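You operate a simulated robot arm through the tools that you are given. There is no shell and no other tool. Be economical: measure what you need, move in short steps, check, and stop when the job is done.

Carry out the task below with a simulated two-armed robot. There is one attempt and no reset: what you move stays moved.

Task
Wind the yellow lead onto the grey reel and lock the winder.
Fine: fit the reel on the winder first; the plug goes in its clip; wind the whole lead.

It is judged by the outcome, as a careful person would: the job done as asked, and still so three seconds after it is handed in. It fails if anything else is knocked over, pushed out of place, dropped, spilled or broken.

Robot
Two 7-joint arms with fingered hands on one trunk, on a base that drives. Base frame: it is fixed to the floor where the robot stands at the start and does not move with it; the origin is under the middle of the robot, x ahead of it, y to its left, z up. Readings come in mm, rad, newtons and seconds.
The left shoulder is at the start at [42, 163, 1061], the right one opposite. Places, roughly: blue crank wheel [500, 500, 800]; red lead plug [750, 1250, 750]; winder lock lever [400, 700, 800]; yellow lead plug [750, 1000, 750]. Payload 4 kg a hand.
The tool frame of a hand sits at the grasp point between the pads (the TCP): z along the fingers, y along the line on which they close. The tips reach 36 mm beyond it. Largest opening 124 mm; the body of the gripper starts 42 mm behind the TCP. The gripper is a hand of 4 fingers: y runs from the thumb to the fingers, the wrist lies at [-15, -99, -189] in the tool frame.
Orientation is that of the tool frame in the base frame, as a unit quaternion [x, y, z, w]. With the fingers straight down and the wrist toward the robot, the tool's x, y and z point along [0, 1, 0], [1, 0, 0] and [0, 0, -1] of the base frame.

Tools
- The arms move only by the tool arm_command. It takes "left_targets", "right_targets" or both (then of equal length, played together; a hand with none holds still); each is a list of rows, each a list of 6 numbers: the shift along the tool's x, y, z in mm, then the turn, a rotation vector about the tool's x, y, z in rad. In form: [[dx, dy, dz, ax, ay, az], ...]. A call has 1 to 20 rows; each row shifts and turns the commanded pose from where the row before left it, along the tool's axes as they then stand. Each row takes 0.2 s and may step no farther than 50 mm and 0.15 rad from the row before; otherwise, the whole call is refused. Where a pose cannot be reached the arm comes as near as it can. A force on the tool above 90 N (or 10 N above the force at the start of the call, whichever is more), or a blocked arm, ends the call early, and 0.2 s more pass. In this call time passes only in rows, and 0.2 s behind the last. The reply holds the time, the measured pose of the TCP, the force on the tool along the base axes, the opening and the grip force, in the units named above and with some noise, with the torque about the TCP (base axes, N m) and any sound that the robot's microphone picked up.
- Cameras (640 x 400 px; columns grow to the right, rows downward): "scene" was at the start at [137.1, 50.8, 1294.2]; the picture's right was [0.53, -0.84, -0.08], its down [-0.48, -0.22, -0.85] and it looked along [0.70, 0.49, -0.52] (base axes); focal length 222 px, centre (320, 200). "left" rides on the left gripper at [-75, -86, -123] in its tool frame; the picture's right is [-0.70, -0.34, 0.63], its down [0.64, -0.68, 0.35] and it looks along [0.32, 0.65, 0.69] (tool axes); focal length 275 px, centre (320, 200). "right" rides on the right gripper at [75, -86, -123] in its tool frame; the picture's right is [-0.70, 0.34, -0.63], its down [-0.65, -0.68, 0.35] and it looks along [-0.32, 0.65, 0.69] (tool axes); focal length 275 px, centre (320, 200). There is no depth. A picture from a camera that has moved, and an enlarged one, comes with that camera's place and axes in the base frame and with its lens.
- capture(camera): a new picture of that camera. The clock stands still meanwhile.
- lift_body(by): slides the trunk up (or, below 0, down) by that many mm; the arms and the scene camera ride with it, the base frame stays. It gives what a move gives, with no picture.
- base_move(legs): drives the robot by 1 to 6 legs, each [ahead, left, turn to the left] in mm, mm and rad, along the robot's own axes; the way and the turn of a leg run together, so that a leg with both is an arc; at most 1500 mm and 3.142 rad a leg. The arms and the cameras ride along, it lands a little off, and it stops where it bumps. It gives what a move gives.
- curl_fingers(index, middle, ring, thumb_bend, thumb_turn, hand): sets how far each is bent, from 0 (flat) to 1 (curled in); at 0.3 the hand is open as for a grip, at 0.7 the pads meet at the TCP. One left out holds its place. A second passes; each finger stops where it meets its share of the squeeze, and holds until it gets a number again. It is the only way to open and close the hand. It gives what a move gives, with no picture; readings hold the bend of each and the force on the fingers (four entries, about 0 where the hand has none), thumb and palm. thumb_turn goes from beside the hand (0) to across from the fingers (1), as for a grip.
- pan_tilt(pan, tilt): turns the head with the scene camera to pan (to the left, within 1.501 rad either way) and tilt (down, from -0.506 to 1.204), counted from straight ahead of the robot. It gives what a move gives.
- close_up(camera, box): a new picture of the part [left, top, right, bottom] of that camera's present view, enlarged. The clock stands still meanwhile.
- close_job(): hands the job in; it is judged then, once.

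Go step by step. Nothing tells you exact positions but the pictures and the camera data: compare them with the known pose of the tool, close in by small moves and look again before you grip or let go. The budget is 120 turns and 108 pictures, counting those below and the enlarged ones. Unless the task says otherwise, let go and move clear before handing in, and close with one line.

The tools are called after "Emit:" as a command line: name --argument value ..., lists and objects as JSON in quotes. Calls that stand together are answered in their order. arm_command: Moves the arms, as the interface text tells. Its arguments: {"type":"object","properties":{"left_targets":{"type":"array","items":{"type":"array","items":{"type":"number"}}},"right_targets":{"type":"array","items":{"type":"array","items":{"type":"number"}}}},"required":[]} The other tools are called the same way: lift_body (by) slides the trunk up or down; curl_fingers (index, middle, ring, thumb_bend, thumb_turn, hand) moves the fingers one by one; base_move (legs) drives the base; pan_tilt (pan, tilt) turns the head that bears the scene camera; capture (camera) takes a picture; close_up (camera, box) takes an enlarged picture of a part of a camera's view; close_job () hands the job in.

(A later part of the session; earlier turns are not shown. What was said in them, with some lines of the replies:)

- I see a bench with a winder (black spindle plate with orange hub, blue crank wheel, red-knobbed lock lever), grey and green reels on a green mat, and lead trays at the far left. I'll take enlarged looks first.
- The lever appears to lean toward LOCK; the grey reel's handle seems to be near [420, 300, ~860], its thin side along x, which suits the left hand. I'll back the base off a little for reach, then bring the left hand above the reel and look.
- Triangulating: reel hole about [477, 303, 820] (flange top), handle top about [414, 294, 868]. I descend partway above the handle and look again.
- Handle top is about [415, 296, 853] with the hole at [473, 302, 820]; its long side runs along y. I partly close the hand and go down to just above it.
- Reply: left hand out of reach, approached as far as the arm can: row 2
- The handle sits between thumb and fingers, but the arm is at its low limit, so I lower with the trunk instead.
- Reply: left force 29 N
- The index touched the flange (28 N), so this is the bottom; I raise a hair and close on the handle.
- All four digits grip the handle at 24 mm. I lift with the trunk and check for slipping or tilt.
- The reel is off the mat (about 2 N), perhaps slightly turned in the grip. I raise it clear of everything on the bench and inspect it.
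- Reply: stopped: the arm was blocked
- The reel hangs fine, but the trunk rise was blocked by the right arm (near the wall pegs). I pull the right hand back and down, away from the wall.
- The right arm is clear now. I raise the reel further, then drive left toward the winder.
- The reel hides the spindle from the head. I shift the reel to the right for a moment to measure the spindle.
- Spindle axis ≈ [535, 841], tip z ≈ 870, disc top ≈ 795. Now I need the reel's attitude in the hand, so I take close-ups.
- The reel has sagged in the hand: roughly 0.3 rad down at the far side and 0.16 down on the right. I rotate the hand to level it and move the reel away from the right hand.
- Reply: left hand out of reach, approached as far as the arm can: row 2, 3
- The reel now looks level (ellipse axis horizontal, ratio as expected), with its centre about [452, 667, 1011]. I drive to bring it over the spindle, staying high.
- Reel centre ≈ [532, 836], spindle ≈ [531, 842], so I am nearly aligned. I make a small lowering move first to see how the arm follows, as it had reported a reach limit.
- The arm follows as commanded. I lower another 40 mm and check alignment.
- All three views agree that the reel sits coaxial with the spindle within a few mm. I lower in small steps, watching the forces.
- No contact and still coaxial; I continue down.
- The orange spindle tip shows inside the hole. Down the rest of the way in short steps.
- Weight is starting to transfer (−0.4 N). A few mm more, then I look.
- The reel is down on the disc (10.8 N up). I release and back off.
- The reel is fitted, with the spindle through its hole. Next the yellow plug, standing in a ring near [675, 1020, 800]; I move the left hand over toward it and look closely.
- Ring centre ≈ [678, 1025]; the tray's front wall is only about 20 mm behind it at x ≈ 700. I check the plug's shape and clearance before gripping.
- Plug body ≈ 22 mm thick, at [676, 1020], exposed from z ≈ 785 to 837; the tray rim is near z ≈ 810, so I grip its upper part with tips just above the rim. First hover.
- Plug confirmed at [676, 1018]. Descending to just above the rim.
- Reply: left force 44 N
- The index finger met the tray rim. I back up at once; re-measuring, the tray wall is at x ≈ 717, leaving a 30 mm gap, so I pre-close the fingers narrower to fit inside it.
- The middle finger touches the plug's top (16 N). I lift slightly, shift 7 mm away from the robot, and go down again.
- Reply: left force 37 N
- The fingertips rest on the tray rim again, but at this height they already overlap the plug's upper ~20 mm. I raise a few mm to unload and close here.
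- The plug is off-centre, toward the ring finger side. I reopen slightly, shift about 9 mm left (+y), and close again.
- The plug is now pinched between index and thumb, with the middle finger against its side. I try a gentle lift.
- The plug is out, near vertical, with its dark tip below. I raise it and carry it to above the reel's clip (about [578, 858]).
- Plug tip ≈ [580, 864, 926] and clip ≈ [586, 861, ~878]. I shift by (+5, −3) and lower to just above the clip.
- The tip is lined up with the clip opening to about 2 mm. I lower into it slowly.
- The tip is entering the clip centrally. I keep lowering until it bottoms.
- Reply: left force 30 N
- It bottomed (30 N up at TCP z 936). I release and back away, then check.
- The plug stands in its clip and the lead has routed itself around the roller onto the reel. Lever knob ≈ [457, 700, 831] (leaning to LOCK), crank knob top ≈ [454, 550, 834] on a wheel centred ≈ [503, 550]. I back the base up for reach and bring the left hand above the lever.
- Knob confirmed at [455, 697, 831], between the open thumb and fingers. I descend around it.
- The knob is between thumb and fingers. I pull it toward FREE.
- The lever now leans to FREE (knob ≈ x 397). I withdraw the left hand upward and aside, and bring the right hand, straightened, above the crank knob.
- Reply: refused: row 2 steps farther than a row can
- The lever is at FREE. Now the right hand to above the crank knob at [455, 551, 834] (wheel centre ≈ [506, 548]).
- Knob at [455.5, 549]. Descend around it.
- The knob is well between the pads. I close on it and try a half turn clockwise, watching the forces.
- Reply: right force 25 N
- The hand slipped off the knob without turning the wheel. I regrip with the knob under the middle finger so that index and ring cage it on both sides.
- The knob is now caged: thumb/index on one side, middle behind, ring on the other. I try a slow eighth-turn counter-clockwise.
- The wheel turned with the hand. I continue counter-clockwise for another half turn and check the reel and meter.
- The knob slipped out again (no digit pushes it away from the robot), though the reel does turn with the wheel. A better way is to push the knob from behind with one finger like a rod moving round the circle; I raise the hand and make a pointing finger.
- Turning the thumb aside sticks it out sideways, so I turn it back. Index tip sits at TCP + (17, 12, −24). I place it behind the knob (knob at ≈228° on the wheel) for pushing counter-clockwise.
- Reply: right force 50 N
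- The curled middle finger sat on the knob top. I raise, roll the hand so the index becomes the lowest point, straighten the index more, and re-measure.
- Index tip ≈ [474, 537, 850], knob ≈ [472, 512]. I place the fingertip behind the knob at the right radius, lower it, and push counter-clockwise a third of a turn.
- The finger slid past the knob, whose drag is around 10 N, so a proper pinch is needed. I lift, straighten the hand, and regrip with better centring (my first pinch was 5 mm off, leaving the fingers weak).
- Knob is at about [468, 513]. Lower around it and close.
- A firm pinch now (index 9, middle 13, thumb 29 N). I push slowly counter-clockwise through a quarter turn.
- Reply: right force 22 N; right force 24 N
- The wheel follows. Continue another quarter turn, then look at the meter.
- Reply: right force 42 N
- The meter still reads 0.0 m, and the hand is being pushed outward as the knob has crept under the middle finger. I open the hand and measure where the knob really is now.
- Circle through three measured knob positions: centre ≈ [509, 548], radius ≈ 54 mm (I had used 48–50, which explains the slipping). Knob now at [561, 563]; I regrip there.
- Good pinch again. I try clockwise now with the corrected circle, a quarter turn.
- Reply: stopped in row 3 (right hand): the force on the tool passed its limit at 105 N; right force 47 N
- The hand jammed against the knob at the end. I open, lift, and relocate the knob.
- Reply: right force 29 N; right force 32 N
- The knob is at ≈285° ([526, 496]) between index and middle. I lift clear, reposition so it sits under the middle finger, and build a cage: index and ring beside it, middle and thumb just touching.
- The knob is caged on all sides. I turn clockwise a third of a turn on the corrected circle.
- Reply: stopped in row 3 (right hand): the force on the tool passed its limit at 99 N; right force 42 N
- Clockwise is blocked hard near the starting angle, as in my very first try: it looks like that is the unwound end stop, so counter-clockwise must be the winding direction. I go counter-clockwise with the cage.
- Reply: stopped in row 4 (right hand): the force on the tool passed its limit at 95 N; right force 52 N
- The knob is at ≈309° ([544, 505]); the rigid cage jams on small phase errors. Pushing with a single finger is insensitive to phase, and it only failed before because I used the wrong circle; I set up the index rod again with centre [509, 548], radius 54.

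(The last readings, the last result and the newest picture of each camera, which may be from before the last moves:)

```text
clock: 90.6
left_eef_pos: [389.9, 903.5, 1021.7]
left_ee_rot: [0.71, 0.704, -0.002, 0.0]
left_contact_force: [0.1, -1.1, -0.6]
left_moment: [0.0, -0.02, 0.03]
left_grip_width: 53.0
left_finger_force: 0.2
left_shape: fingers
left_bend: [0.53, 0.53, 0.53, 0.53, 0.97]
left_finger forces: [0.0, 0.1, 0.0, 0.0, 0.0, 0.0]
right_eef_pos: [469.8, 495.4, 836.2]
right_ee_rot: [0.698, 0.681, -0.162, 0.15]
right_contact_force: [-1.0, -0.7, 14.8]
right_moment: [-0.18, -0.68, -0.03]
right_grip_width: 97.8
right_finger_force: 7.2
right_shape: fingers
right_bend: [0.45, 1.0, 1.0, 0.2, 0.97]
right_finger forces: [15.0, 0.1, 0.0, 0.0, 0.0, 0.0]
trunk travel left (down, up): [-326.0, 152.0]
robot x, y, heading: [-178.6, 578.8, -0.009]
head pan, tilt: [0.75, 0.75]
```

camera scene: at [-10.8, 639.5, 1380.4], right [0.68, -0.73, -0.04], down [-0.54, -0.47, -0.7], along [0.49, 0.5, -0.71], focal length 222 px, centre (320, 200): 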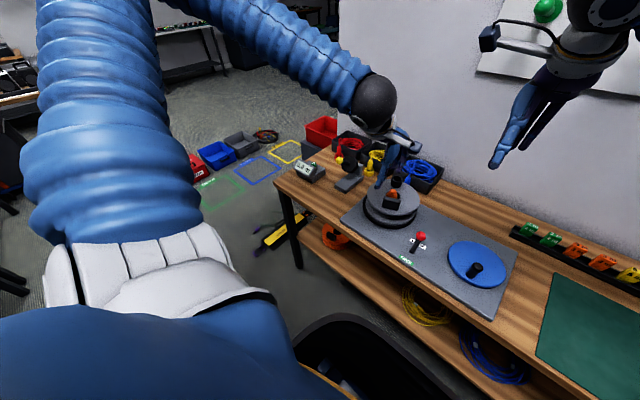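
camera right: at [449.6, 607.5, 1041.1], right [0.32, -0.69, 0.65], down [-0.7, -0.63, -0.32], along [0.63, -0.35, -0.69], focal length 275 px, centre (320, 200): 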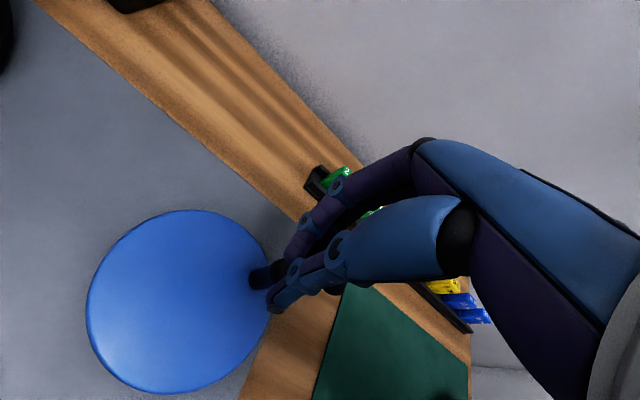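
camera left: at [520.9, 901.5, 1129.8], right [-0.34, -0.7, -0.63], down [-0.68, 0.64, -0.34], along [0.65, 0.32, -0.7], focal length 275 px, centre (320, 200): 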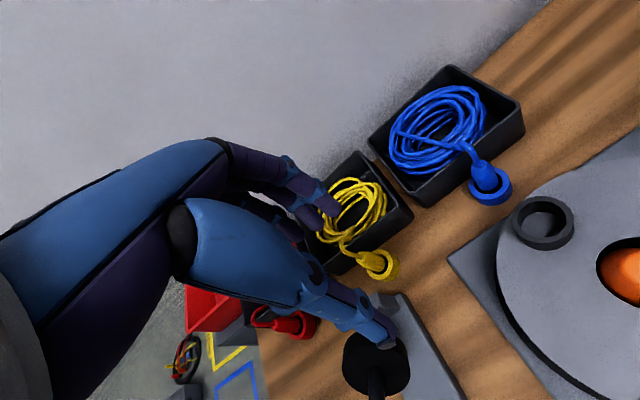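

The fingertip just touches the wheel; I raise 6 mm, correct the position, and push half a turn counter-clockwise.

Emit:
arm_command --right_targets '[[-7, 7, -3.4, 0, 0, 0], [8.3, 26.4, -3.7, 0, 0, 0], [19.3, 18.3, -8.6, 0, 0, 0], [25.0, 5.3, -11.2, 0, 0, 0], [24.1, -9.1, -10.8, 0, 0, 0], [16.7, -21.1, -7.5, 0, 0, 0], [4.8, -27.4, -2.2, 0, 0, 0]]'

Emit:
close_up --camera "scene" --box '[330, 110, 570, 290]'

```text
clock: 92.2
left_eef_pos: [389.0, 902.5, 1020.3]
left_ee_rot: [0.709, 0.705, -0.001, 0.0]
left_contact_force: [0.3, 0.4, 0.5]
left_moment: [-0.03, 0.0, 0.01]
left_grip_width: 52.9
left_finger_force: 0.1
left_shape: fingers
left_bend: [0.53, 0.53, 0.53, 0.53, 0.97]
left_finger forces: [0.0, 0.0, 0.0, 0.0, 0.0, 0.0]
right_eef_pos: [472.1, 600.0, 838.5]
right_ee_rot: [0.695, 0.686, -0.16, 0.146]
right_contact_force: [-0.7, -0.5, 0.3]
right_moment: [-0.03, -0.05, -0.02]
right_grip_width: 97.2
right_finger_force: 0.0
right_shape: fingers
right_bend: [0.46, 1.0, 1.0, 0.2, 0.97]
right_finger forces: [0.1, 0.3, 0.0, 0.1, 0.0, 0.1]
trunk travel left (down, up): [-326.0, 152.0]
robot x, y, heading: [-174.2, 582.8, -0.008]
head pan, tilt: [0.75, 0.75]
```

```text
2.22 times, centred on (450, 200) of scene
camera zoom: at [-99.4, 637.9, 1379.9], right [0.68, -0.74, -0.04], down [-0.54, -0.46, -0.7], along [0.5, 0.5, -0.71], focal length 494 px, centre (31, 200)
```

zoom: 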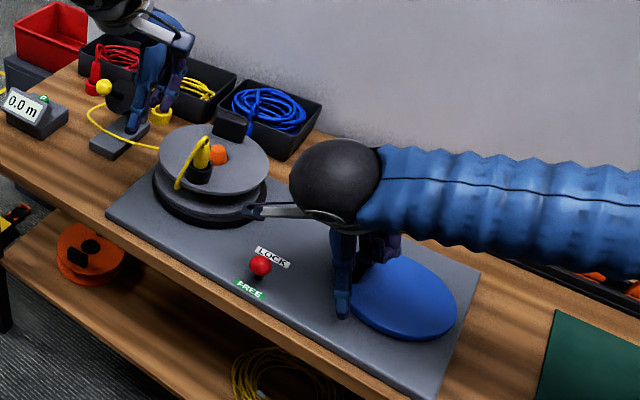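

The push works with little force: the reel turned on. I continue counter-clockwise for 20 steps (1⅔ turns).

Emit:
arm_command --right_targets '[[-8.3, -26.4, 3.7, 0, 0, 0], [-19.3, -18.3, 8.6, 0, 0, 0], [-25.0, -5.3, 11.2, 0, 0, 0], [-24.1, 9.1, 10.8, 0, 0, 0], [-16.7, 21.1, 7.5, 0, 0, 0], [-4.8, 27.4, 2.2, 0, 0, 0], [8.3, 26.4, -3.7, 0, 0, 0], [19.3, 18.3, -8.6, 0, 0, 0], [25.0, 5.3, -11.2, 0, 0, 0], [24.1, -9.1, -10.8, 0, 0, 0], [16.7, -21.1, -7.5, 0, 0, 0], [4.8, -27.4, -2.2, 0, 0, 0], [-8.3, -26.4, 3.7, 0, 0, 0], [-19.3, -18.3, 8.6, 0, 0, 0], [-25.0, -5.3, 11.2, 0, 0, 0], [-24.1, 9.1, 10.8, 0, 0, 0], [-16.7, 21.1, 7.5, 0, 0, 0], [-4.8, 27.4, 2.2, 0, 0, 0], [8.3, 26.4, -3.7, 0, 0, 0], [19.3, 18.3, -8.6, 0, 0, 0]]'

Emit:
close_up --camera "scene" --box '[330, 110, 570, 290]'

```text
clock: 96.4
left_eef_pos: [390.7, 904.1, 1020.6]
left_ee_rot: [0.71, 0.704, -0.002, -0.001]
left_contact_force: [-0.7, -0.2, -1.2]
left_moment: [-0.01, -0.02, 0.03]
left_grip_width: 52.6
left_finger_force: 0.0
left_shape: fingers
left_bend: [0.53, 0.53, 0.53, 0.53, 0.97]
left_finger forces: [0.1, 0.0, 0.0, 0.1, 0.1, 0.0]
right_eef_pos: [525.5, 515.8, 840.5]
right_ee_rot: [0.697, 0.682, -0.164, 0.149]
right_contact_force: [-0.7, -0.6, -0.8]
right_moment: [-0.02, 0.02, 0.01]
right_grip_width: 98.9
right_finger_force: 0.0
right_shape: fingers
right_bend: [0.45, 1.0, 1.0, 0.2, 0.97]
right_finger forces: [0.0, 0.0, 0.0, 0.1, 0.1, 0.0]
trunk travel left (down, up): [-326.0, 152.0]
robot x, y, heading: [-172.8, 581.9, -0.015]
head pan, tilt: [0.75, 0.75]
```

```text
2.22 times, centred on (450, 200) of scene
camera zoom: at [-98.6, 639.6, 1380.1], right [0.67, -0.74, -0.04], down [-0.54, -0.46, -0.7], along [0.5, 0.49, -0.71], focal length 494 px, centre (31, 200)
```

zoom: 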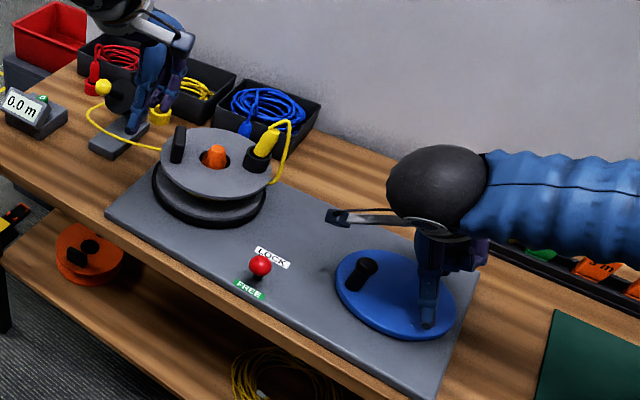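

The index finger yielded when pushing toward the robot and the knob stayed at ≈129° ([475, 590]). I switch to a solid pusher: thumb, index and middle clamped together, hand upright, travelling on the same circle behind the knob.

Emit:
arm_command --right_targets '[[-18.4, 0, -41, 0, 0, 0], [0, -5.5, -5, 0, 0.14, 0], [0, -5.5, 0, 0, 0.14, 0], [0, 0, 0, 0, 0.14, -0.025]]'

Emit:
curl_fingers --hand "right" --index 0.8 --middle 0.8 --ring 1.0 --thumb_bend 0.8

```text
clock: 97.4
left_eef_pos: [389.6, 901.7, 1020.9]
left_ee_rot: [0.71, 0.704, -0.001, -0.001]
left_contact_force: [1.0, -0.2, -0.2]
left_moment: [0.01, 0.04, 0.02]
left_grip_width: 52.5
left_finger_force: 0.0
left_shape: fingers
left_bend: [0.53, 0.53, 0.53, 0.53, 0.97]
left_finger forces: [0.0, 0.0, 0.1, 0.1, 0.0, 0.0]
right_eef_pos: [515.2, 521.3, 891.6]
right_ee_rot: [0.706, 0.708, -0.014, 0.001]
right_contact_force: [-0.1, 0.3, -0.5]
right_moment: [0.0, -0.02, 0.0]
right_grip_width: 98.9
right_finger_force: 0.1
right_shape: fingers
right_bend: [0.45, 1.0, 1.0, 0.2, 0.97]
right_finger forces: [0.0, 0.1, 0.0, 0.1, 0.0, 0.0]
trunk travel left (down, up): [-326.0, 152.0]
robot x, y, heading: [-176.6, 582.6, -0.003]
head pan, tilt: [0.75, 0.75]
```

```text
clock: 98.4
left_eef_pos: [390.4, 902.8, 1020.1]
left_ee_rot: [0.71, 0.704, -0.001, -0.001]
left_contact_force: [-0.8, 0.0, 1.5]
left_moment: [-0.01, -0.01, -0.04]
left_grip_width: 53.0
left_finger_force: 0.1
left_shape: fingers
left_bend: [0.53, 0.53, 0.53, 0.53, 0.97]
left_finger forces: [0.0, 0.1, 0.1, 0.0, 0.1, 0.0]
right_eef_pos: [515.8, 519.7, 890.1]
right_ee_rot: [0.707, 0.707, -0.016, 0.003]
right_contact_force: [-0.6, 0.8, 0.0]
right_moment: [-0.01, 0.01, -0.03]
right_grip_width: 6.7
right_finger_force: 0.0
right_shape: fingers
right_bend: [0.8, 0.8, 1.0, 0.68, 1.0]
right_finger forces: [0.0, 0.0, 0.0, 0.0, 0.1, 0.0]
trunk travel left (down, up): [-326.0, 152.0]
robot x, y, heading: [-176.5, 577.2, -0.013]
head pan, tilt: [0.75, 0.75]
```

Emit:
arm_command --right_targets '[[41, -0.5, 0, 0, 0, 0], [41, -0.5, 0, 0, 0, 0], [0, 0, 25, 0, 0, 0], [0, 0, 21, 0, 0, 0], [-4.4, -27.6, 0, 0, 0, 0], [-17.6, -21.7, 0, 0, 0, 0], [-26.1, -10.0, 0, 0, 0, 0], [-27.6, 4.4, 0, 0, 0, 0]]'

Emit:
capture --camera "right"

```text
clock: 100.2
left_eef_pos: [388.4, 903.1, 1021.3]
left_ee_rot: [0.71, 0.704, -0.001, -0.002]
left_contact_force: [-0.1, -0.3, -1.4]
left_moment: [0.03, -0.01, 0.03]
left_grip_width: 52.8
left_finger_force: 0.2
left_shape: fingers
left_bend: [0.53, 0.53, 0.53, 0.53, 0.97]
left_finger forces: [0.0, 0.1, 0.0, 0.0, 0.1, 0.1]
right_eef_pos: [455.3, 528.0, 844.4]
right_ee_rot: [0.706, 0.708, -0.018, 0.001]
right_contact_force: [-0.1, 1.4, -0.6]
right_moment: [0.04, -0.02, 0.01]
right_grip_width: 2.0
right_finger_force: 0.3
right_shape: fingers
right_bend: [0.79, 0.79, 1.0, 0.76, 1.0]
right_finger forces: [0.0, 0.8, 0.1, 0.0, 0.0, 0.0]
trunk travel left (down, up): [-326.0, 152.0]
robot x, y, heading: [-174.6, 584.7, -0.006]
head pan, tilt: [0.75, 0.75]
```

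```text
7 pictures are left
camera right: at [373.7, 604.7, 966.4], right [0.35, -0.68, 0.64], down [-0.69, -0.66, -0.31], along [0.63, -0.33, -0.7], focal length 275 px, centre (320, 200)
```

right: 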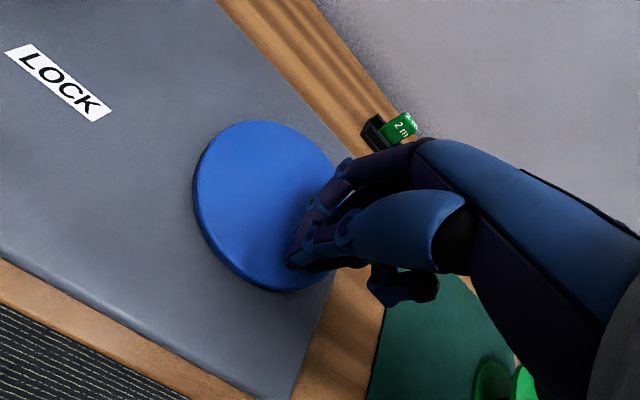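

The knob was carried along this time with almost no force. I push one full turn more.

Emit:
arm_command --right_targets '[[-21.7, 17.6, 0, 0, 0, 0], [-10, 26.1, 0, 0, 0, 0], [4.4, 27.6, 0, 0, 0, 0], [17.6, 21.7, 0, 0, 0, 0], [26.1, 10, 0, 0, 0, 0], [27.6, -4.4, 0, 0, 0, 0], [21.7, -17.6, 0, 0, 0, 0], [10, -26.1, 0, 0, 0, 0], [-4.4, -27.6, 0, 0, 0, 0], [-17.6, -21.7, 0, 0, 0, 0], [-26.1, -10, 0, 0, 0, 0], [-27.6, 4.4, 0, 0, 0, 0]]'

Emit:
close_up --camera "scene" --box '[330, 110, 570, 290]'

```text
clock: 101.0
left_eef_pos: [388.1, 909.8, 1020.0]
left_ee_rot: [0.708, 0.707, -0.003, -0.001]
left_contact_force: [0.0, -0.1, 0.1]
left_moment: [-0.02, 0.01, -0.02]
left_grip_width: 52.7
left_finger_force: 0.0
left_shape: fingers
left_bend: [0.53, 0.53, 0.53, 0.53, 0.97]
left_finger forces: [0.0, 0.0, 0.1, 0.0, 0.1, 0.1]
right_eef_pos: [505.5, 518.7, 842.6]
right_ee_rot: [0.694, 0.72, -0.015, -0.007]
right_contact_force: [-7.0, 45.7, -2.6]
right_moment: [0.62, 0.24, 1.68]
right_grip_width: 2.1
right_finger_force: 22.4
right_shape: fingers
right_bend: [0.79, 0.79, 1.0, 0.75, 1.0]
right_finger forces: [0.1, 45.4, 0.1, 0.1, 0.1, 0.1]
trunk travel left (down, up): [-326.0, 152.0]
robot x, y, heading: [-175.7, 582.4, -0.004]
head pan, tilt: [0.75, 0.75]
stopped in row 3 (right hand): the force on the tool passed its limit at 100 N (the readings are from after the stop); the commanded pose is now the measured one
```

```text
2.22 times, centred on (450, 200) of scene
camera zoom: at [-99.3, 642.3, 1380.2], right [0.68, -0.73, -0.04], down [-0.54, -0.47, -0.7], along [0.5, 0.5, -0.71], focal length 494 px, centre (31, 200)
```

zoom: 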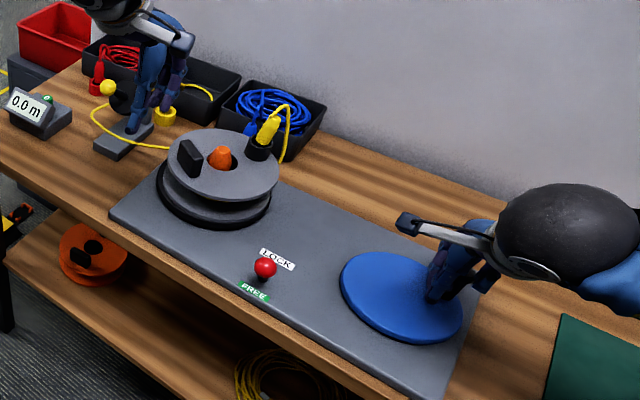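

The coil in the yellow tray now looks almost gone, and the crank has become stiff (100 N). I look closely at the tray and the reel.

Emit:
close_up --camera "scene" --box '[325, 130, 465, 220]'

```text
4.44 times, centred on (395, 175) of scene
camera zoom: at [-99.3, 642.3, 1380.2], right [0.68, -0.73, -0.04], down [-0.54, -0.47, -0.7], along [0.5, 0.5, -0.71], focal length 987 px, centre (-13, 311)
```

zoom: 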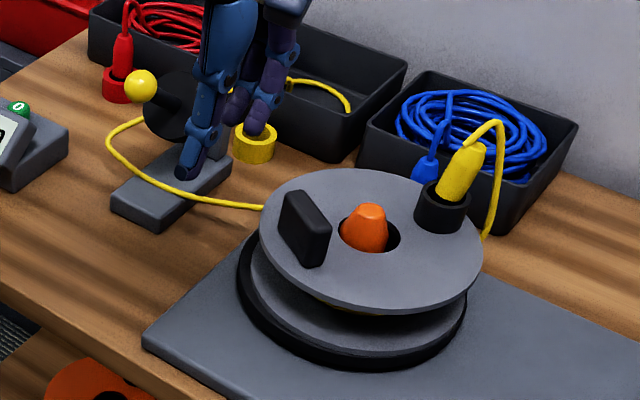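

The coil is nearly all on the reel: yellow shows on the core and only a tail remains. The hand slid inside the knob's circle here, so I lift, come in again from behind, and push in finer steps.

Emit:
arm_command --right_targets '[[0, 0, -48, 0, 0, -0.035], [0, -40, 0, 0, 0, 0], [0, 0, 30, 0, 0, 0], [0, 0, 19, 0, 0, 0], [-10.4, 9.5, 0, 0, 0, 0], [-7.6, 11.9, 0, 0, 0, 0], [-4.2, 13.4, 0, 0, 0, 0], [-0.6, 14.1, 0, 0, 0, 0]]'

```text
clock: 102.3
left_eef_pos: [385.9, 907.7, 1021.8]
left_ee_rot: [0.708, 0.706, -0.001, -0.001]
left_contact_force: [0.6, -0.5, -0.3]
left_moment: [0.01, -0.01, 0.01]
left_grip_width: 53.0
left_finger_force: 0.0
left_shape: fingers
left_bend: [0.53, 0.53, 0.53, 0.53, 0.97]
left_finger forces: [0.1, 0.1, 0.0, 0.0, 0.0, 0.1]
right_eef_pos: [489.8, 500.8, 859.2]
right_ee_rot: [0.682, 0.731, -0.001, -0.002]
right_contact_force: [3.2, 9.7, 56.5]
right_moment: [-0.24, -1.3, 0.28]
right_grip_width: 2.2
right_finger_force: 27.6
right_shape: fingers
right_bend: [0.79, 0.85, 1.0, 0.75, 1.0]
right_finger forces: [0.0, 55.9, 0.1, 0.1, 0.0, 0.0]
trunk travel left (down, up): [-326.0, 152.0]
robot x, y, heading: [-172.0, 584.3, -0.001]
head pan, tilt: [0.75, 0.75]
stopped in row 6 (right hand): the force on the tool passed its limit at 92 N (the readings are from after the stop); the commanded pose is now the measured one
```

Emit:
arm_command --right_targets '[[0, 0, -35, 0, 0, 0.07], [28.7, -31.5, 0, 0, 0, 0], [0, 0, 30, 0, 0, 0], [0, 0, 23, 0, 0, 0]]'

Emit:
capture --camera "right"

```text
clock: 103.3
left_eef_pos: [386.2, 908.7, 1019.8]
left_ee_rot: [0.708, 0.706, -0.003, -0.001]
left_contact_force: [-0.8, 0.5, -0.5]
left_moment: [0.04, -0.02, -0.04]
left_grip_width: 52.6
left_finger_force: 0.1
left_shape: fingers
left_bend: [0.53, 0.53, 0.53, 0.53, 0.97]
left_finger forces: [0.1, 0.0, 0.0, 0.1, 0.0, 0.0]
right_eef_pos: [455.5, 529.7, 834.7]
right_ee_rot: [0.709, 0.706, -0.01, -0.005]
right_contact_force: [0.3, -0.4, 0.0]
right_moment: [-0.02, -0.03, 0.01]
right_grip_width: 2.0
right_finger_force: 0.1
right_shape: fingers
right_bend: [0.79, 0.8, 1.0, 0.75, 1.0]
right_finger forces: [0.0, 0.0, 0.0, 0.0, 0.0, 0.0]
trunk travel left (down, up): [-326.0, 152.0]
robot x, y, heading: [-174.1, 580.6, -0.002]
head pan, tilt: [0.75, 0.75]
```

```text
4 pictures are left
camera right: at [373.1, 605.0, 957.6], right [0.35, -0.69, 0.63], down [-0.69, -0.65, -0.33], along [0.64, -0.32, -0.7], focal length 275 px, centre (320, 200)
```

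right: 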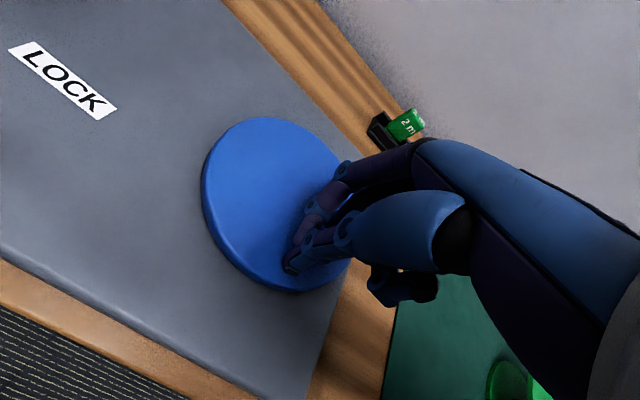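

No contact here; the knob is just ahead of the hand (≈255°). I push on in 20° steps.

Emit:
arm_command --right_targets '[[-17.1, 9.5, 0, 0, 0, 0], [-12.9, 14.8, 0, 0, 0, 0], [-7.0, 18.3, 0, 0, 0, 0], [-0.3, 19.6, 0, 0, 0, 0], [6.4, 18.5, 0, 0, 0, 0], [12.3, 15.2, 0, 0, 0, 0]]'

```text
clock: 104.1
left_eef_pos: [383.8, 914.0, 1019.8]
left_ee_rot: [0.705, 0.709, -0.003, -0.001]
left_contact_force: [0.7, -0.6, -0.9]
left_moment: [0.03, 0.03, -0.03]
left_grip_width: 52.8
left_finger_force: 0.1
left_shape: fingers
left_bend: [0.53, 0.53, 0.53, 0.53, 0.97]
left_finger forces: [0.0, 0.0, 0.0, 0.0, 0.0, 0.1]
right_eef_pos: [482.0, 516.1, 837.8]
right_ee_rot: [0.692, 0.721, -0.004, -0.011]
right_contact_force: [-18.8, 45.8, 12.5]
right_moment: [-0.37, -0.76, 2.56]
right_grip_width: 1.5
right_finger_force: 24.3
right_shape: fingers
right_bend: [0.79, 0.8, 1.0, 0.75, 1.0]
right_finger forces: [0.0, 48.4, 0.1, 0.0, 0.0, 0.1]
trunk travel left (down, up): [-326.0, 152.0]
robot x, y, heading: [-176.6, 585.8, 0.006]
head pan, tilt: [0.75, 0.75]
stopped in row 3 (right hand): the force on the tool passed its limit at 107 N (the readings are from after the stop); the commanded pose is now the measured one
```

The pusher's effective centre is nearer the middle/ring side (about +8, −12 from the TCP), so I was pressing the knob outward. I back off, correct for that offset, and push again.

Emit:
arm_command --right_targets '[[21, -30, 0, 0, 0, 0.04], [-15.4, 10.8, 0, 0, 0, 0], [-10.8, 15.4, 0, 0, 0, 0], [-4.9, 18.1, 0, 0, 0, 0], [1.6, 18.7, 0, 0, 0, 0]]'

```text
clock: 105.3
left_eef_pos: [387.7, 910.5, 1018.9]
left_ee_rot: [0.706, 0.708, -0.001, -0.002]
left_contact_force: [-1.2, -0.5, -1.0]
left_moment: [0.02, 0.03, -0.02]
left_grip_width: 53.0
left_finger_force: 0.0
left_shape: fingers
left_bend: [0.53, 0.53, 0.53, 0.53, 0.97]
left_finger forces: [0.1, 0.0, 0.0, 0.0, 0.0, 0.0]
right_eef_pos: [519.3, 495.6, 831.7]
right_ee_rot: [0.714, 0.7, -0.005, -0.009]
right_contact_force: [1.8, 0.4, 5.7]
right_moment: [0.03, -0.06, 0.02]
right_grip_width: 1.1
right_finger_force: 0.0
right_shape: fingers
right_bend: [0.75, 0.8, 1.0, 0.76, 1.0]
right_finger forces: [0.0, 0.0, 0.0, 0.1, 0.0, 0.0]
trunk travel left (down, up): [-326.0, 152.0]
robot x, y, heading: [-178.7, 584.6, 0.001]
head pan, tilt: [0.75, 0.75]
```

Emit:
close_up --camera "scene" --box '[345, 130, 565, 270]'

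```text
2.86 times, centred on (455, 200) of scene
camera zoom: at [-99.1, 641.3, 1379.9], right [0.68, -0.73, -0.04], down [-0.54, -0.47, -0.7], along [0.49, 0.5, -0.71], focal length 635 px, centre (-66, 200)
```

zoom: 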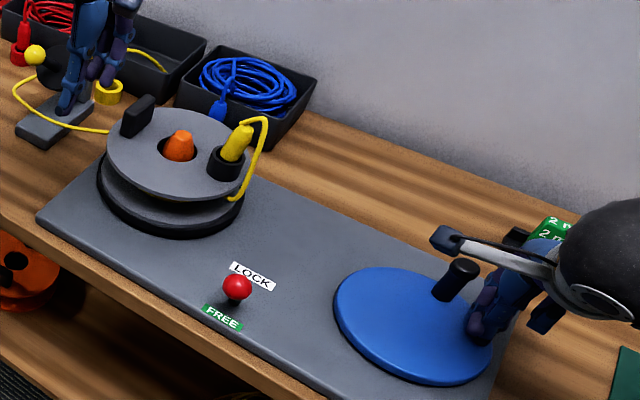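

The knob advanced to ≈343° and the reel turned with it. I continue, using the offset where the fingers push and none where the thumb side pushes.

Emit:
arm_command --right_targets '[[16.7, 7.1, -8, 0, 0, -0.02], [11.6, 14.7, 0, 0, 0, 0], [15.9, 10, 0, 0, 0, 0], [14.3, 5.9, 0, 0, 0, 0], [14.6, -0.6, 0, 0, 0, 0], [14.5, -6.8, 0, 0, 0, 0], [10.6, -12, 0, 0, 0, 0], [7, -17.4, 0, 0, 0, 0], [0.7, -18.7, 0, 0, 0, 0], [-5.8, -17.9, 0, 0, 0, 0], [-11.6, -14.7, 0, 0, 0, 0], [-15.9, -10, 0, 0, 0, 0], [-18.3, -3.9, 0, 0, 0, 0]]'

```text
clock: 108.1
left_eef_pos: [385.0, 911.4, 1020.2]
left_ee_rot: [0.706, 0.708, -0.001, -0.001]
left_contact_force: [-0.3, -0.6, -0.4]
left_moment: [0.01, 0.0, -0.04]
left_grip_width: 52.6
left_finger_force: 0.1
left_shape: fingers
left_bend: [0.53, 0.53, 0.53, 0.53, 0.97]
left_finger forces: [0.0, 0.0, 0.1, 0.0, 0.0, 0.0]
right_eef_pos: [450.2, 551.8, 843.0]
right_ee_rot: [0.705, 0.709, -0.006, -0.009]
right_contact_force: [-0.2, 0.0, 0.0]
right_moment: [0.02, 0.03, 0.05]
right_grip_width: 1.2
right_finger_force: 0.0
right_shape: fingers
right_bend: [0.75, 0.8, 1.0, 0.76, 1.0]
right_finger forces: [0.1, 0.0, 0.0, 0.0, 0.0, 0.0]
trunk travel left (down, up): [-326.0, 152.0]
robot x, y, heading: [-177.7, 587.3, 0.0]
head pan, tilt: [0.75, 0.75]
```

Emit:
arm_command --right_targets '[[-14.5, 3.4, 0, 0, 0, 0], [-10.5, 4.8, 0, 0, 0, 0], [-12.6, 14, 0, 0, 0, 0], [-7, 17.4, 0, 0, 0, 0], [-0.7, 18.7, 0, 0, 0, 0], [5.8, 17.9, 0, 0, 0, 0]]'

```text
clock: 109.5
left_eef_pos: [380.6, 918.0, 1020.1]
left_ee_rot: [0.706, 0.708, -0.002, 0.002]
left_contact_force: [0.0, 0.0, -0.3]
left_moment: [-0.02, 0.02, -0.02]
left_grip_width: 53.0
left_finger_force: 0.1
left_shape: fingers
left_bend: [0.53, 0.53, 0.53, 0.53, 0.97]
left_finger forces: [0.1, 0.1, 0.0, 0.1, 0.0, 0.0]
right_eef_pos: [521.8, 521.9, 843.5]
right_ee_rot: [0.701, 0.713, -0.005, -0.01]
right_contact_force: [-41.8, 64.3, 6.8]
right_moment: [1.03, 0.63, 0.8]
right_grip_width: 1.6
right_finger_force: 48.6
right_shape: fingers
right_bend: [0.75, 0.79, 1.0, 0.73, 1.0]
right_finger forces: [0.0, 96.0, 0.0, 0.1, 0.0, 0.0]
trunk travel left (down, up): [-326.0, 152.0]
robot x, y, heading: [-173.8, 587.7, 0.008]
head pan, tilt: [0.75, 0.75]
```

The wide pusher presses the knob outward in this quadrant. I make it compact: index and thumb clamped together, middle and ring curled up, and come in again behind the knob (≈294°).

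Emit:
arm_command --right_targets '[[0, -5, -48, 0, 0, 0.015]]'

Emit:
curl_fingers --hand "right" --index 0.76 --middle 1.0 --ring 1.0 --thumb_bend 0.76

```text
clock: 109.9
left_eef_pos: [384.6, 912.9, 1020.1]
left_ee_rot: [0.705, 0.709, -0.001, -0.002]
left_contact_force: [0.0, -1.0, 0.3]
left_moment: [-0.01, -0.01, -0.03]
left_grip_width: 52.8
left_finger_force: 0.0
left_shape: fingers
left_bend: [0.53, 0.53, 0.53, 0.53, 0.97]
left_finger forces: [0.0, 0.0, 0.0, 0.0, 0.0, 0.1]
right_eef_pos: [518.3, 517.6, 853.4]
right_ee_rot: [0.702, 0.711, -0.013, -0.017]
right_contact_force: [-1.1, 8.6, -4.2]
right_moment: [0.18, 0.1, 0.12]
right_grip_width: 1.7
right_finger_force: 5.3
right_shape: fingers
right_bend: [0.75, 0.78, 1.0, 0.76, 1.0]
right_finger forces: [0.0, 9.5, 0.0, 0.0, 0.0, 0.0]
trunk travel left (down, up): [-326.0, 152.0]
robot x, y, heading: [-175.3, 584.2, 0.005]
head pan, tilt: [0.75, 0.75]
stopped in row 1 (right hand): the force on the tool passed its limit at 98 N (the readings are from after the stop); the commanded pose is now the measured one
```

```text
clock: 110.9
left_eef_pos: [384.2, 913.4, 1019.5]
left_ee_rot: [0.706, 0.708, -0.002, -0.001]
left_contact_force: [-0.1, -0.5, 0.0]
left_moment: [0.0, 0.02, 0.0]
left_grip_width: 52.8
left_finger_force: 0.0
left_shape: fingers
left_bend: [0.53, 0.53, 0.53, 0.53, 0.97]
left_finger forces: [0.1, 0.1, 0.0, 0.0, 0.0, 0.0]
right_eef_pos: [518.7, 517.2, 854.5]
right_ee_rot: [0.704, 0.71, -0.013, -0.015]
right_contact_force: [-0.1, -0.3, -0.6]
right_moment: [-0.02, 0.05, -0.01]
right_grip_width: 1.6
right_finger_force: 0.0
right_shape: fingers
right_bend: [0.75, 0.77, 1.0, 0.73, 1.0]
right_finger forces: [0.0, 0.0, 0.0, 0.0, 0.1, 0.0]
trunk travel left (down, up): [-326.0, 152.0]
robot x, y, heading: [-177.2, 584.2, 0.002]
head pan, tilt: [0.75, 0.75]
```

Emit:
arm_command --right_targets '[[0, 0, -38, 0, 0, 0], [-20, -15, 0, 0, 0, 0], [-7, -13, 0, 0, 0, 0]]'

Emit:
curl_fingers --hand "right" --index 0.6 --middle 1.0 --thumb_bend 0.4

Emit:
curl_fingers --hand "right" --index 0.76 --middle 1.0 --thumb_bend 0.76

```text
clock: 111.7
left_eef_pos: [383.3, 913.8, 1021.0]
left_ee_rot: [0.706, 0.708, -0.002, -0.001]
left_contact_force: [0.4, 0.2, 0.3]
left_moment: [-0.03, -0.02, -0.01]
left_grip_width: 53.0
left_finger_force: 0.1
left_shape: fingers
left_bend: [0.53, 0.53, 0.53, 0.53, 0.97]
left_finger forces: [0.1, 0.1, 0.0, 0.0, 0.1, 0.0]
right_eef_pos: [491.8, 490.7, 893.4]
right_ee_rot: [0.703, 0.71, -0.012, -0.015]
right_contact_force: [-0.6, 0.0, -0.2]
right_moment: [-0.02, -0.02, 0.0]
right_grip_width: 1.3
right_finger_force: 0.0
right_shape: fingers
right_bend: [0.75, 0.77, 1.0, 0.73, 1.0]
right_finger forces: [0.0, 0.1, 0.1, 0.0, 0.1, 0.1]
trunk travel left (down, up): [-326.0, 152.0]
robot x, y, heading: [-179.4, 585.2, -0.002]
head pan, tilt: [0.75, 0.75]
```

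```text
clock: 112.7
left_eef_pos: [383.9, 912.6, 1019.8]
left_ee_rot: [0.706, 0.708, -0.001, -0.001]
left_contact_force: [0.1, 0.7, 0.5]
left_moment: [-0.01, -0.04, 0.01]
left_grip_width: 52.6
left_finger_force: 0.1
left_shape: fingers
left_bend: [0.53, 0.53, 0.53, 0.53, 0.97]
left_finger forces: [0.1, 0.1, 0.0, 0.1, 0.1, 0.0]
right_eef_pos: [492.3, 490.0, 892.7]
right_ee_rot: [0.704, 0.71, -0.012, -0.015]
right_contact_force: [0.1, 0.2, -0.2]
right_moment: [0.0, -0.01, 0.0]
right_grip_width: 61.8
right_finger_force: 0.0
right_shape: fingers
right_bend: [0.6, 1.0, 1.0, 0.4, 0.99]
right_finger forces: [0.0, 0.0, 0.0, 0.1, 0.0, 0.0]
trunk travel left (down, up): [-326.0, 152.0]
robot x, y, heading: [-178.8, 583.9, 0.004]
head pan, tilt: [0.75, 0.75]
```

```text
clock: 113.7
left_eef_pos: [384.5, 913.6, 1020.7]
left_ee_rot: [0.706, 0.708, -0.002, 0.0]
left_contact_force: [0.6, 0.2, 0.3]
left_moment: [-0.01, 0.01, -0.02]
left_grip_width: 52.9
left_finger_force: 0.0
left_shape: fingers
left_bend: [0.53, 0.53, 0.53, 0.53, 0.97]
left_finger forces: [0.0, 0.0, 0.1, 0.0, 0.0, 0.1]
right_eef_pos: [491.9, 490.6, 892.5]
right_ee_rot: [0.704, 0.71, -0.013, -0.016]
right_contact_force: [0.2, 1.0, -0.1]
right_moment: [-0.02, 0.0, 0.0]
right_grip_width: 3.2
right_finger_force: 0.1
right_shape: fingers
right_bend: [0.75, 1.0, 1.0, 0.67, 1.0]
right_finger forces: [0.1, 0.0, 0.0, 0.0, 0.0, 0.0]
trunk travel left (down, up): [-326.0, 152.0]
robot x, y, heading: [-173.8, 583.2, 0.002]
head pan, tilt: [0.75, 0.75]
```

Compact pusher ready, behind the knob. Lower and push.

Emit:
arm_command --right_targets '[[0, 0, 30, 0, 0, 0], [0, 0, 20, 0, 0, 0], [-3.3, 18.5, 0, 0, 0, 0], [3.3, 18.5, 0, 0, 0, 0], [9.4, 16.2, 0, 0, 0, 0], [14.4, 12.1, 0, 0, 0, 0], [17.6, 6.4, 0, 0, 0, 0], [18.75, 0, 0, 0, 0, 0]]'

```text
clock: 114.3
left_eef_pos: [381.9, 912.1, 1021.7]
left_ee_rot: [0.706, 0.709, -0.001, -0.001]
left_contact_force: [-0.4, 0.5, -0.3]
left_moment: [0.01, 0.02, 0.02]
left_grip_width: 53.0
left_finger_force: 0.0
left_shape: fingers
left_bend: [0.53, 0.53, 0.53, 0.53, 0.97]
left_finger forces: [0.1, 0.1, 0.1, 0.0, 0.0, 0.0]
right_eef_pos: [498.7, 491.2, 867.2]
right_ee_rot: [0.705, 0.71, 0.003, -0.009]
right_contact_force: [-7.6, -8.2, 58.2]
right_moment: [0.0, 0.34, 0.13]
right_grip_width: 8.2
right_finger_force: 47.8
right_shape: fingers
right_bend: [0.78, 1.0, 1.0, 0.65, 1.0]
right_finger forces: [62.2, 0.0, 0.0, 0.0, 33.4, 0.0]
trunk travel left (down, up): [-326.0, 152.0]
robot x, y, heading: [-177.2, 584.0, 0.004]
head pan, tilt: [0.75, 0.75]
stopped in row 3 (right hand): the force on the tool passed its limit at 100 N (the readings are from after the stop); the commanded pose is now the measured one
```

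The tips came down on the knob itself, so it is at ≈258°. I go further back (200°), lower, and push from there.

Emit:
arm_command --right_targets '[[0, 0, -28, 0, 0, 0], [31, -38, 0, 0, 0, 0], [0, 0, 30, 0, 0, 0], [0, 0, 23, 0, 0, 0], [-16.2, 9.4, 0, 0, 0, 0], [-12.1, 14.4, 0, 0, 0, 0], [-6.4, 17.6, 0, 0, 0, 0], [0, 18.75, 0, 0, 0, 0], [6.4, 17.6, 0, 0, 0, 0]]'

```text
clock: 116.2
left_eef_pos: [380.5, 916.5, 1021.3]
left_ee_rot: [0.704, 0.71, -0.001, -0.001]
left_contact_force: [-0.1, -0.7, 0.0]
left_moment: [0.0, 0.03, -0.01]
left_grip_width: 53.0
left_finger_force: 0.0
left_shape: fingers
left_bend: [0.53, 0.53, 0.53, 0.53, 0.97]
left_finger forces: [0.0, 0.1, 0.0, 0.1, 0.1, 0.0]
right_eef_pos: [514.8, 507.4, 834.7]
right_ee_rot: [0.693, 0.721, 0.0, -0.017]
right_contact_force: [-27.8, 27.0, 20.0]
right_moment: [0.16, -0.75, 1.19]
right_grip_width: 0.9
right_finger_force: 21.6
right_shape: fingers
right_bend: [0.75, 1.0, 1.0, 0.69, 1.0]
right_finger forces: [39.3, 3.3, 0.0, 0.0, 0.1, 0.0]
trunk travel left (down, up): [-326.0, 152.0]
robot x, y, heading: [-181.8, 589.4, 0.007]
head pan, tilt: [0.75, 0.75]
stopped in row 9 (right hand): the force on the tool passed its limit at 95 N (the readings are from after the stop); the commanded pose is now the measured one
```

The hand only jams when moving fast, while resting forces are tiny, so the crank seems viscously damped. I come in behind the knob (≈293°) again and push slowly in 9° steps.

Emit:
arm_command --right_targets '[[-18.6, -20, -7, 0, 0, 0.04], [-1.5, 8.3, 0, 0, 0, 0], [-0.2, 8.5, 0, 0, 0, 0], [1.1, 8.4, 0, 0, 0, 0], [2.4, 8.1, 0, 0, 0, 0], [3.65, 7.6, 0, 0, 0, 0], [4.8, 7.0, 0, 0, 0, 0], [5.8, 6.1, 0, 0, 0, 0], [6.7, 5.2, 0, 0, 0, 0], [7.4, 4.0, 0, 0, 0, 0], [8.0, 2.8, 0, 0, 0, 0], [8.3, 1.5, 0, 0, 0, 0], [8.5, 0.2, 0, 0, 0, 0], [8.4, -1.1, 0, 0, 0, 0], [8.1, -2.4, 0, 0, 0, 0], [7.6, -3.65, 0, 0, 0, 0], [7.0, -4.8, 0, 0, 0, 0], [6.1, -5.8, 0, 0, 0, 0], [5.2, -6.7, 0, 0, 0, 0], [4.0, -7.4, 0, 0, 0, 0]]'

```text
clock: 120.4
left_eef_pos: [382.4, 915.7, 1020.8]
left_ee_rot: [0.705, 0.709, -0.002, -0.001]
left_contact_force: [-0.6, 0.3, -0.5]
left_moment: [0.05, 0.0, 0.0]
left_grip_width: 52.9
left_finger_force: 0.0
left_shape: fingers
left_bend: [0.53, 0.53, 0.53, 0.53, 0.97]
left_finger forces: [0.0, 0.0, 0.1, 0.0, 0.1, 0.0]
right_eef_pos: [534.8, 582.9, 839.7]
right_ee_rot: [0.71, 0.704, -0.002, -0.016]
right_contact_force: [0.2, 0.4, -0.2]
right_moment: [0.0, 0.0, 0.01]
right_grip_width: 0.1
right_finger_force: 0.1
right_shape: fingers
right_bend: [0.75, 1.0, 1.0, 0.74, 1.0]
right_finger forces: [0.0, 0.1, 0.1, 0.1, 0.0, 0.0]
trunk travel left (down, up): [-326.0, 152.0]
robot x, y, heading: [-181.2, 586.4, 0.006]
head pan, tilt: [0.75, 0.75]
```

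That half turn went through without any jam. I continue slowly round.

Emit:
arm_command --right_targets '[[8, -9, -2, 0, 0, 0], [3.5, -9, 0, 0, 0, 0], [0.2, -8.5, 0, 0, 0, 0], [-1.1, -8.4, 0, 0, 0, 0], [-2.4, -8.1, 0, 0, 0, 0], [-3.65, -7.6, 0, 0, 0, 0], [-4.8, -7, 0, 0, 0, 0], [-5.8, -6.1, 0, 0, 0, 0], [-6.7, -5.2, 0, 0, 0, 0], [-7.4, -4, 0, 0, 0, 0], [-8, -2.8, 0, 0, 0, 0], [-8.3, -1.5, 0, 0, 0, 0], [-8.5, -0.2, 0, 0, 0, 0], [-8.4, 1.1, 0, 0, 0, 0], [-8.1, 2.4, 0, 0, 0, 0], [-7.6, 3.65, 0, 0, 0, 0], [-7, 4.8, 0, 0, 0, 0], [-6.1, 5.8, 0, 0, 0, 0], [-5.2, 6.7, 0, 0, 0, 0], [-4.0, 7.4, 0, 0, 0, 0]]'

Emit:
close_up --camera "scene" --box '[345, 130, 565, 270]'

```text
clock: 124.6
left_eef_pos: [379.6, 918.9, 1019.8]
left_ee_rot: [0.705, 0.71, -0.003, 0.0]
left_contact_force: [-0.9, 0.5, -0.4]
left_moment: [-0.02, -0.02, -0.02]
left_grip_width: 52.8
left_finger_force: 0.0
left_shape: fingers
left_bend: [0.53, 0.53, 0.53, 0.53, 0.97]
left_finger forces: [0.0, 0.0, 0.0, 0.0, 0.0, 0.0]
right_eef_pos: [486.3, 497.8, 842.8]
right_ee_rot: [0.708, 0.706, -0.003, -0.016]
right_contact_force: [-21.3, 35.2, 10.1]
right_moment: [0.17, -0.06, 0.76]
right_grip_width: 0.0
right_finger_force: 23.5
right_shape: fingers
right_bend: [0.75, 1.0, 1.0, 0.74, 1.0]
right_finger forces: [27.5, 0.1, 0.0, 0.0, 18.4, 0.1]
trunk travel left (down, up): [-326.0, 152.0]
robot x, y, heading: [-181.3, 589.6, 0.006]
head pan, tilt: [0.75, 0.75]
```

```text
2.86 times, centred on (455, 200) of scene
camera zoom: at [-106.1, 647.8, 1380.2], right [0.69, -0.73, -0.04], down [-0.53, -0.47, -0.7], along [0.49, 0.5, -0.71], focal length 635 px, centre (-66, 200)
```

zoom: 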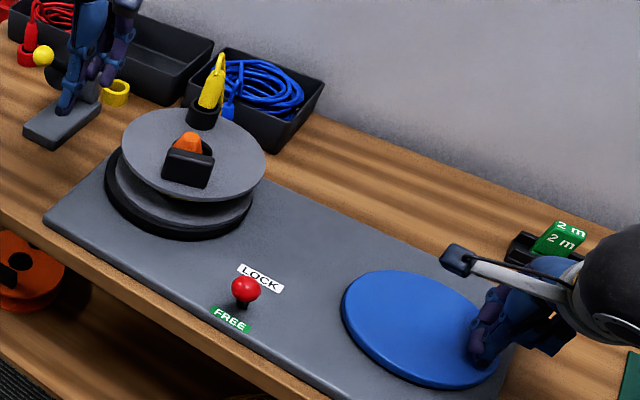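

The yellow tray is empty and no lead runs to the roller any more: the whole lead is on the reel. I withdraw the right hand and bring the left hand above the lever.

Emit:
arm_command --right_targets '[[8, -5, 0, 0, 0, 0], [0, 0, -45, 0, 0, 0], [0, 0, -45, 0, 0, 0], [0, 0, -45, 0, 0, 0], [-45, 0, -10, 0, 0, 0], [-45, 0, 0, 0, 0, 0], [-45, 0, 0, 0, 0, 0]]'

Emit:
arm_command --left_targets '[[-44, 3, 0, 0, 0, 0], [-44, 3, 0, 0, 0, 0], [-44, 3, 0, 0, 0, 0], [-44, 3, 0, 0, 0, 0], [-44, 3, 0, 0, 0, 0], [0, 0, 40, 0, 0, 0], [0, 0, 40, 0, 0, 0]]'

Emit:
close_up --camera "left" --box '[200, 120, 520, 400]'

```text
clock: 126.2
left_eef_pos: [379.9, 915.2, 1021.6]
left_ee_rot: [0.705, 0.709, 0.0, -0.001]
left_contact_force: [-0.5, -0.2, 0.6]
left_moment: [0.02, -0.01, 0.0]
left_grip_width: 52.8
left_finger_force: 0.0
left_shape: fingers
left_bend: [0.53, 0.53, 0.53, 0.53, 0.97]
left_finger forces: [0.0, 0.0, 0.0, 0.1, 0.0, 0.0]
right_eef_pos: [486.4, 361.5, 982.4]
right_ee_rot: [0.71, 0.704, -0.002, -0.015]
right_contact_force: [-0.3, 0.6, -0.3]
right_moment: [0.0, -0.03, -0.01]
right_grip_width: 0.0
right_finger_force: 0.0
right_shape: fingers
right_bend: [0.75, 1.0, 1.0, 0.74, 1.0]
right_finger forces: [0.1, 0.0, 0.0, 0.0, 0.1, 0.0]
trunk travel left (down, up): [-326.0, 152.0]
robot x, y, heading: [-176.7, 586.6, 0.006]
head pan, tilt: [0.75, 0.75]
```

```text
clock: 127.8
left_eef_pos: [398.5, 694.1, 939.8]
left_ee_rot: [0.705, 0.709, -0.002, -0.001]
left_contact_force: [0.0, 0.3, 0.2]
left_moment: [0.03, 0.03, -0.02]
left_grip_width: 52.9
left_finger_force: 0.2
left_shape: fingers
left_bend: [0.53, 0.53, 0.53, 0.53, 0.97]
left_finger forces: [0.0, 0.1, 0.1, 0.1, 0.0, 0.1]
right_eef_pos: [486.1, 361.9, 982.2]
right_ee_rot: [0.711, 0.703, -0.002, -0.017]
right_contact_force: [0.3, -0.8, 0.1]
right_moment: [0.02, 0.0, -0.01]
right_grip_width: 0.0
right_finger_force: 0.1
right_shape: fingers
right_bend: [0.75, 1.0, 1.0, 0.74, 1.0]
right_finger forces: [0.0, 0.0, 0.0, 0.0, 0.0, 0.0]
trunk travel left (down, up): [-326.0, 152.0]
robot x, y, heading: [-177.0, 584.8, 0.011]
head pan, tilt: [0.75, 0.75]
```

```text
1.43 times, centred on (360, 260) of left
camera zoom: at [314.2, 618.2, 1061.5], right [-0.34, -0.7, -0.63], down [-0.69, 0.64, -0.34], along [0.65, 0.32, -0.69], focal length 393 px, centre (263, 114)
```

zoom: 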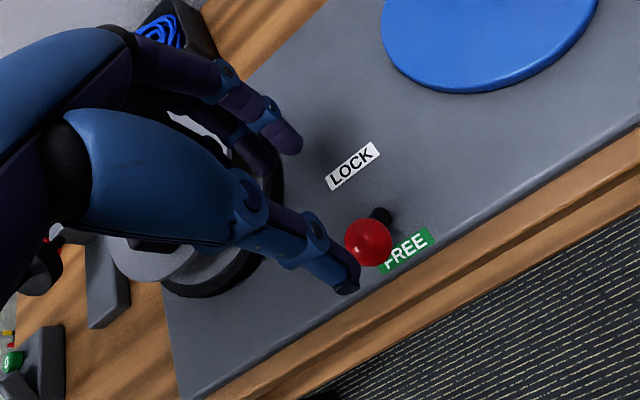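

Knob at [394, 700]. I lower the open hand around it and push the lever to LOCK with the thumb.

Emit:
arm_command --left_targets '[[5, -4, 40, 0, 0, 0], [0, 0, 40, 0, 0, 0], [0, 0, 12, 0, 0, 0], [0, 14, 0, 0, 0, 0], [0, 14, 0, 0, 0, 0], [0, 14, 0, 0, 0, 0], [0, 14, 0, 0, 0, 0], [0, 14, 0, 0, 0, 0], [0, 8, 0, 0, 0, 0]]'

```text
clock: 129.8
left_eef_pos: [470.4, 701.6, 848.1]
left_ee_rot: [0.705, 0.709, -0.003, -0.001]
left_contact_force: [-14.9, -1.9, -0.4]
left_moment: [-0.01, 0.12, -0.08]
left_grip_width: 66.1
left_finger_force: 6.0
left_shape: fingers
left_bend: [0.53, 0.53, 0.53, 0.49, 0.97]
left_finger forces: [0.0, 0.0, 0.0, 0.1, 12.8, 0.0]
right_eef_pos: [486.5, 361.4, 981.5]
right_ee_rot: [0.711, 0.703, -0.001, -0.016]
right_contact_force: [-0.3, 0.4, 0.9]
right_moment: [-0.01, 0.0, 0.01]
right_grip_width: 0.0
right_finger_force: 0.1
right_shape: fingers
right_bend: [0.75, 1.0, 1.0, 0.74, 1.0]
right_finger forces: [0.0, 0.0, 0.0, 0.1, 0.1, 0.0]
trunk travel left (down, up): [-326.0, 152.0]
robot x, y, heading: [-178.7, 584.2, 0.01]
head pan, tilt: [0.75, 0.75]
```

The lever is against its LOCK stop (15 N). I ease off, lift clear and check.

Emit:
arm_command --left_targets '[[0, -12, 0, 0, 0, 0], [0, 0, -40, 0, 0, 0], [0, 0, -45, 0, 0, 0], [0, 0, -45, 0, 0, 0], [0, 0, -40, 0, 0, 0], [30, -35, 0, 0, 0, 0], [30, -35, 0, 0, 0, 0], [40, -25, 0, 0, 0, 0]]'

Emit:
close_up --camera "scene" --box '[335, 120, 575, 280]'

```text
clock: 131.6
left_eef_pos: [366.5, 801.5, 1017.2]
left_ee_rot: [0.705, 0.709, -0.002, 0.0]
left_contact_force: [-0.6, 0.6, -1.5]
left_moment: [-0.04, 0.04, -0.03]
left_grip_width: 53.1
left_finger_force: 0.1
left_shape: fingers
left_bend: [0.53, 0.53, 0.53, 0.53, 0.97]
left_finger forces: [0.1, 0.0, 0.0, 0.0, 0.0, 0.1]
right_eef_pos: [486.1, 362.6, 983.4]
right_ee_rot: [0.711, 0.703, -0.001, -0.014]
right_contact_force: [0.5, -0.2, -0.4]
right_moment: [-0.06, -0.02, 0.02]
right_grip_width: 0.0
right_finger_force: 0.0
right_shape: fingers
right_bend: [0.75, 1.0, 1.0, 0.74, 1.0]
right_finger forces: [0.0, 0.0, 0.0, 0.0, 0.0, 0.0]
trunk travel left (down, up): [-326.0, 152.0]
robot x, y, heading: [-178.1, 587.4, 0.005]
head pan, tilt: [0.75, 0.75]
```

```text
2.50 times, centred on (455, 200) of scene
camera zoom: at [-104.2, 646.6, 1380.2], right [0.68, -0.73, -0.04], down [-0.54, -0.47, -0.7], along [0.49, 0.5, -0.71], focal length 555 px, centre (-18, 200)
```

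zoom: 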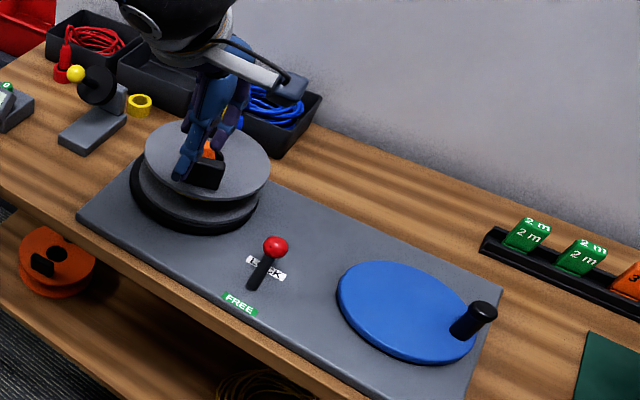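

The lever leans to LOCK, the yellow tray is empty, nothing else on the bench looks disturbed, and both hands are clear. In the last view that showed the plug it stood in its clip. I hand the job in.

Emit:
close_job

```text
The job is handed in.
```

The grey reel is on the winder, the yellow plug is in its clip, the whole yellow lead is wound on, and the lever is at LOCK. The winder's length display still read 0.0 m each time I could see it, so I judged the winding by the empty tray. In the last picture the left hand hid the plug, which was in its clip in the view before.
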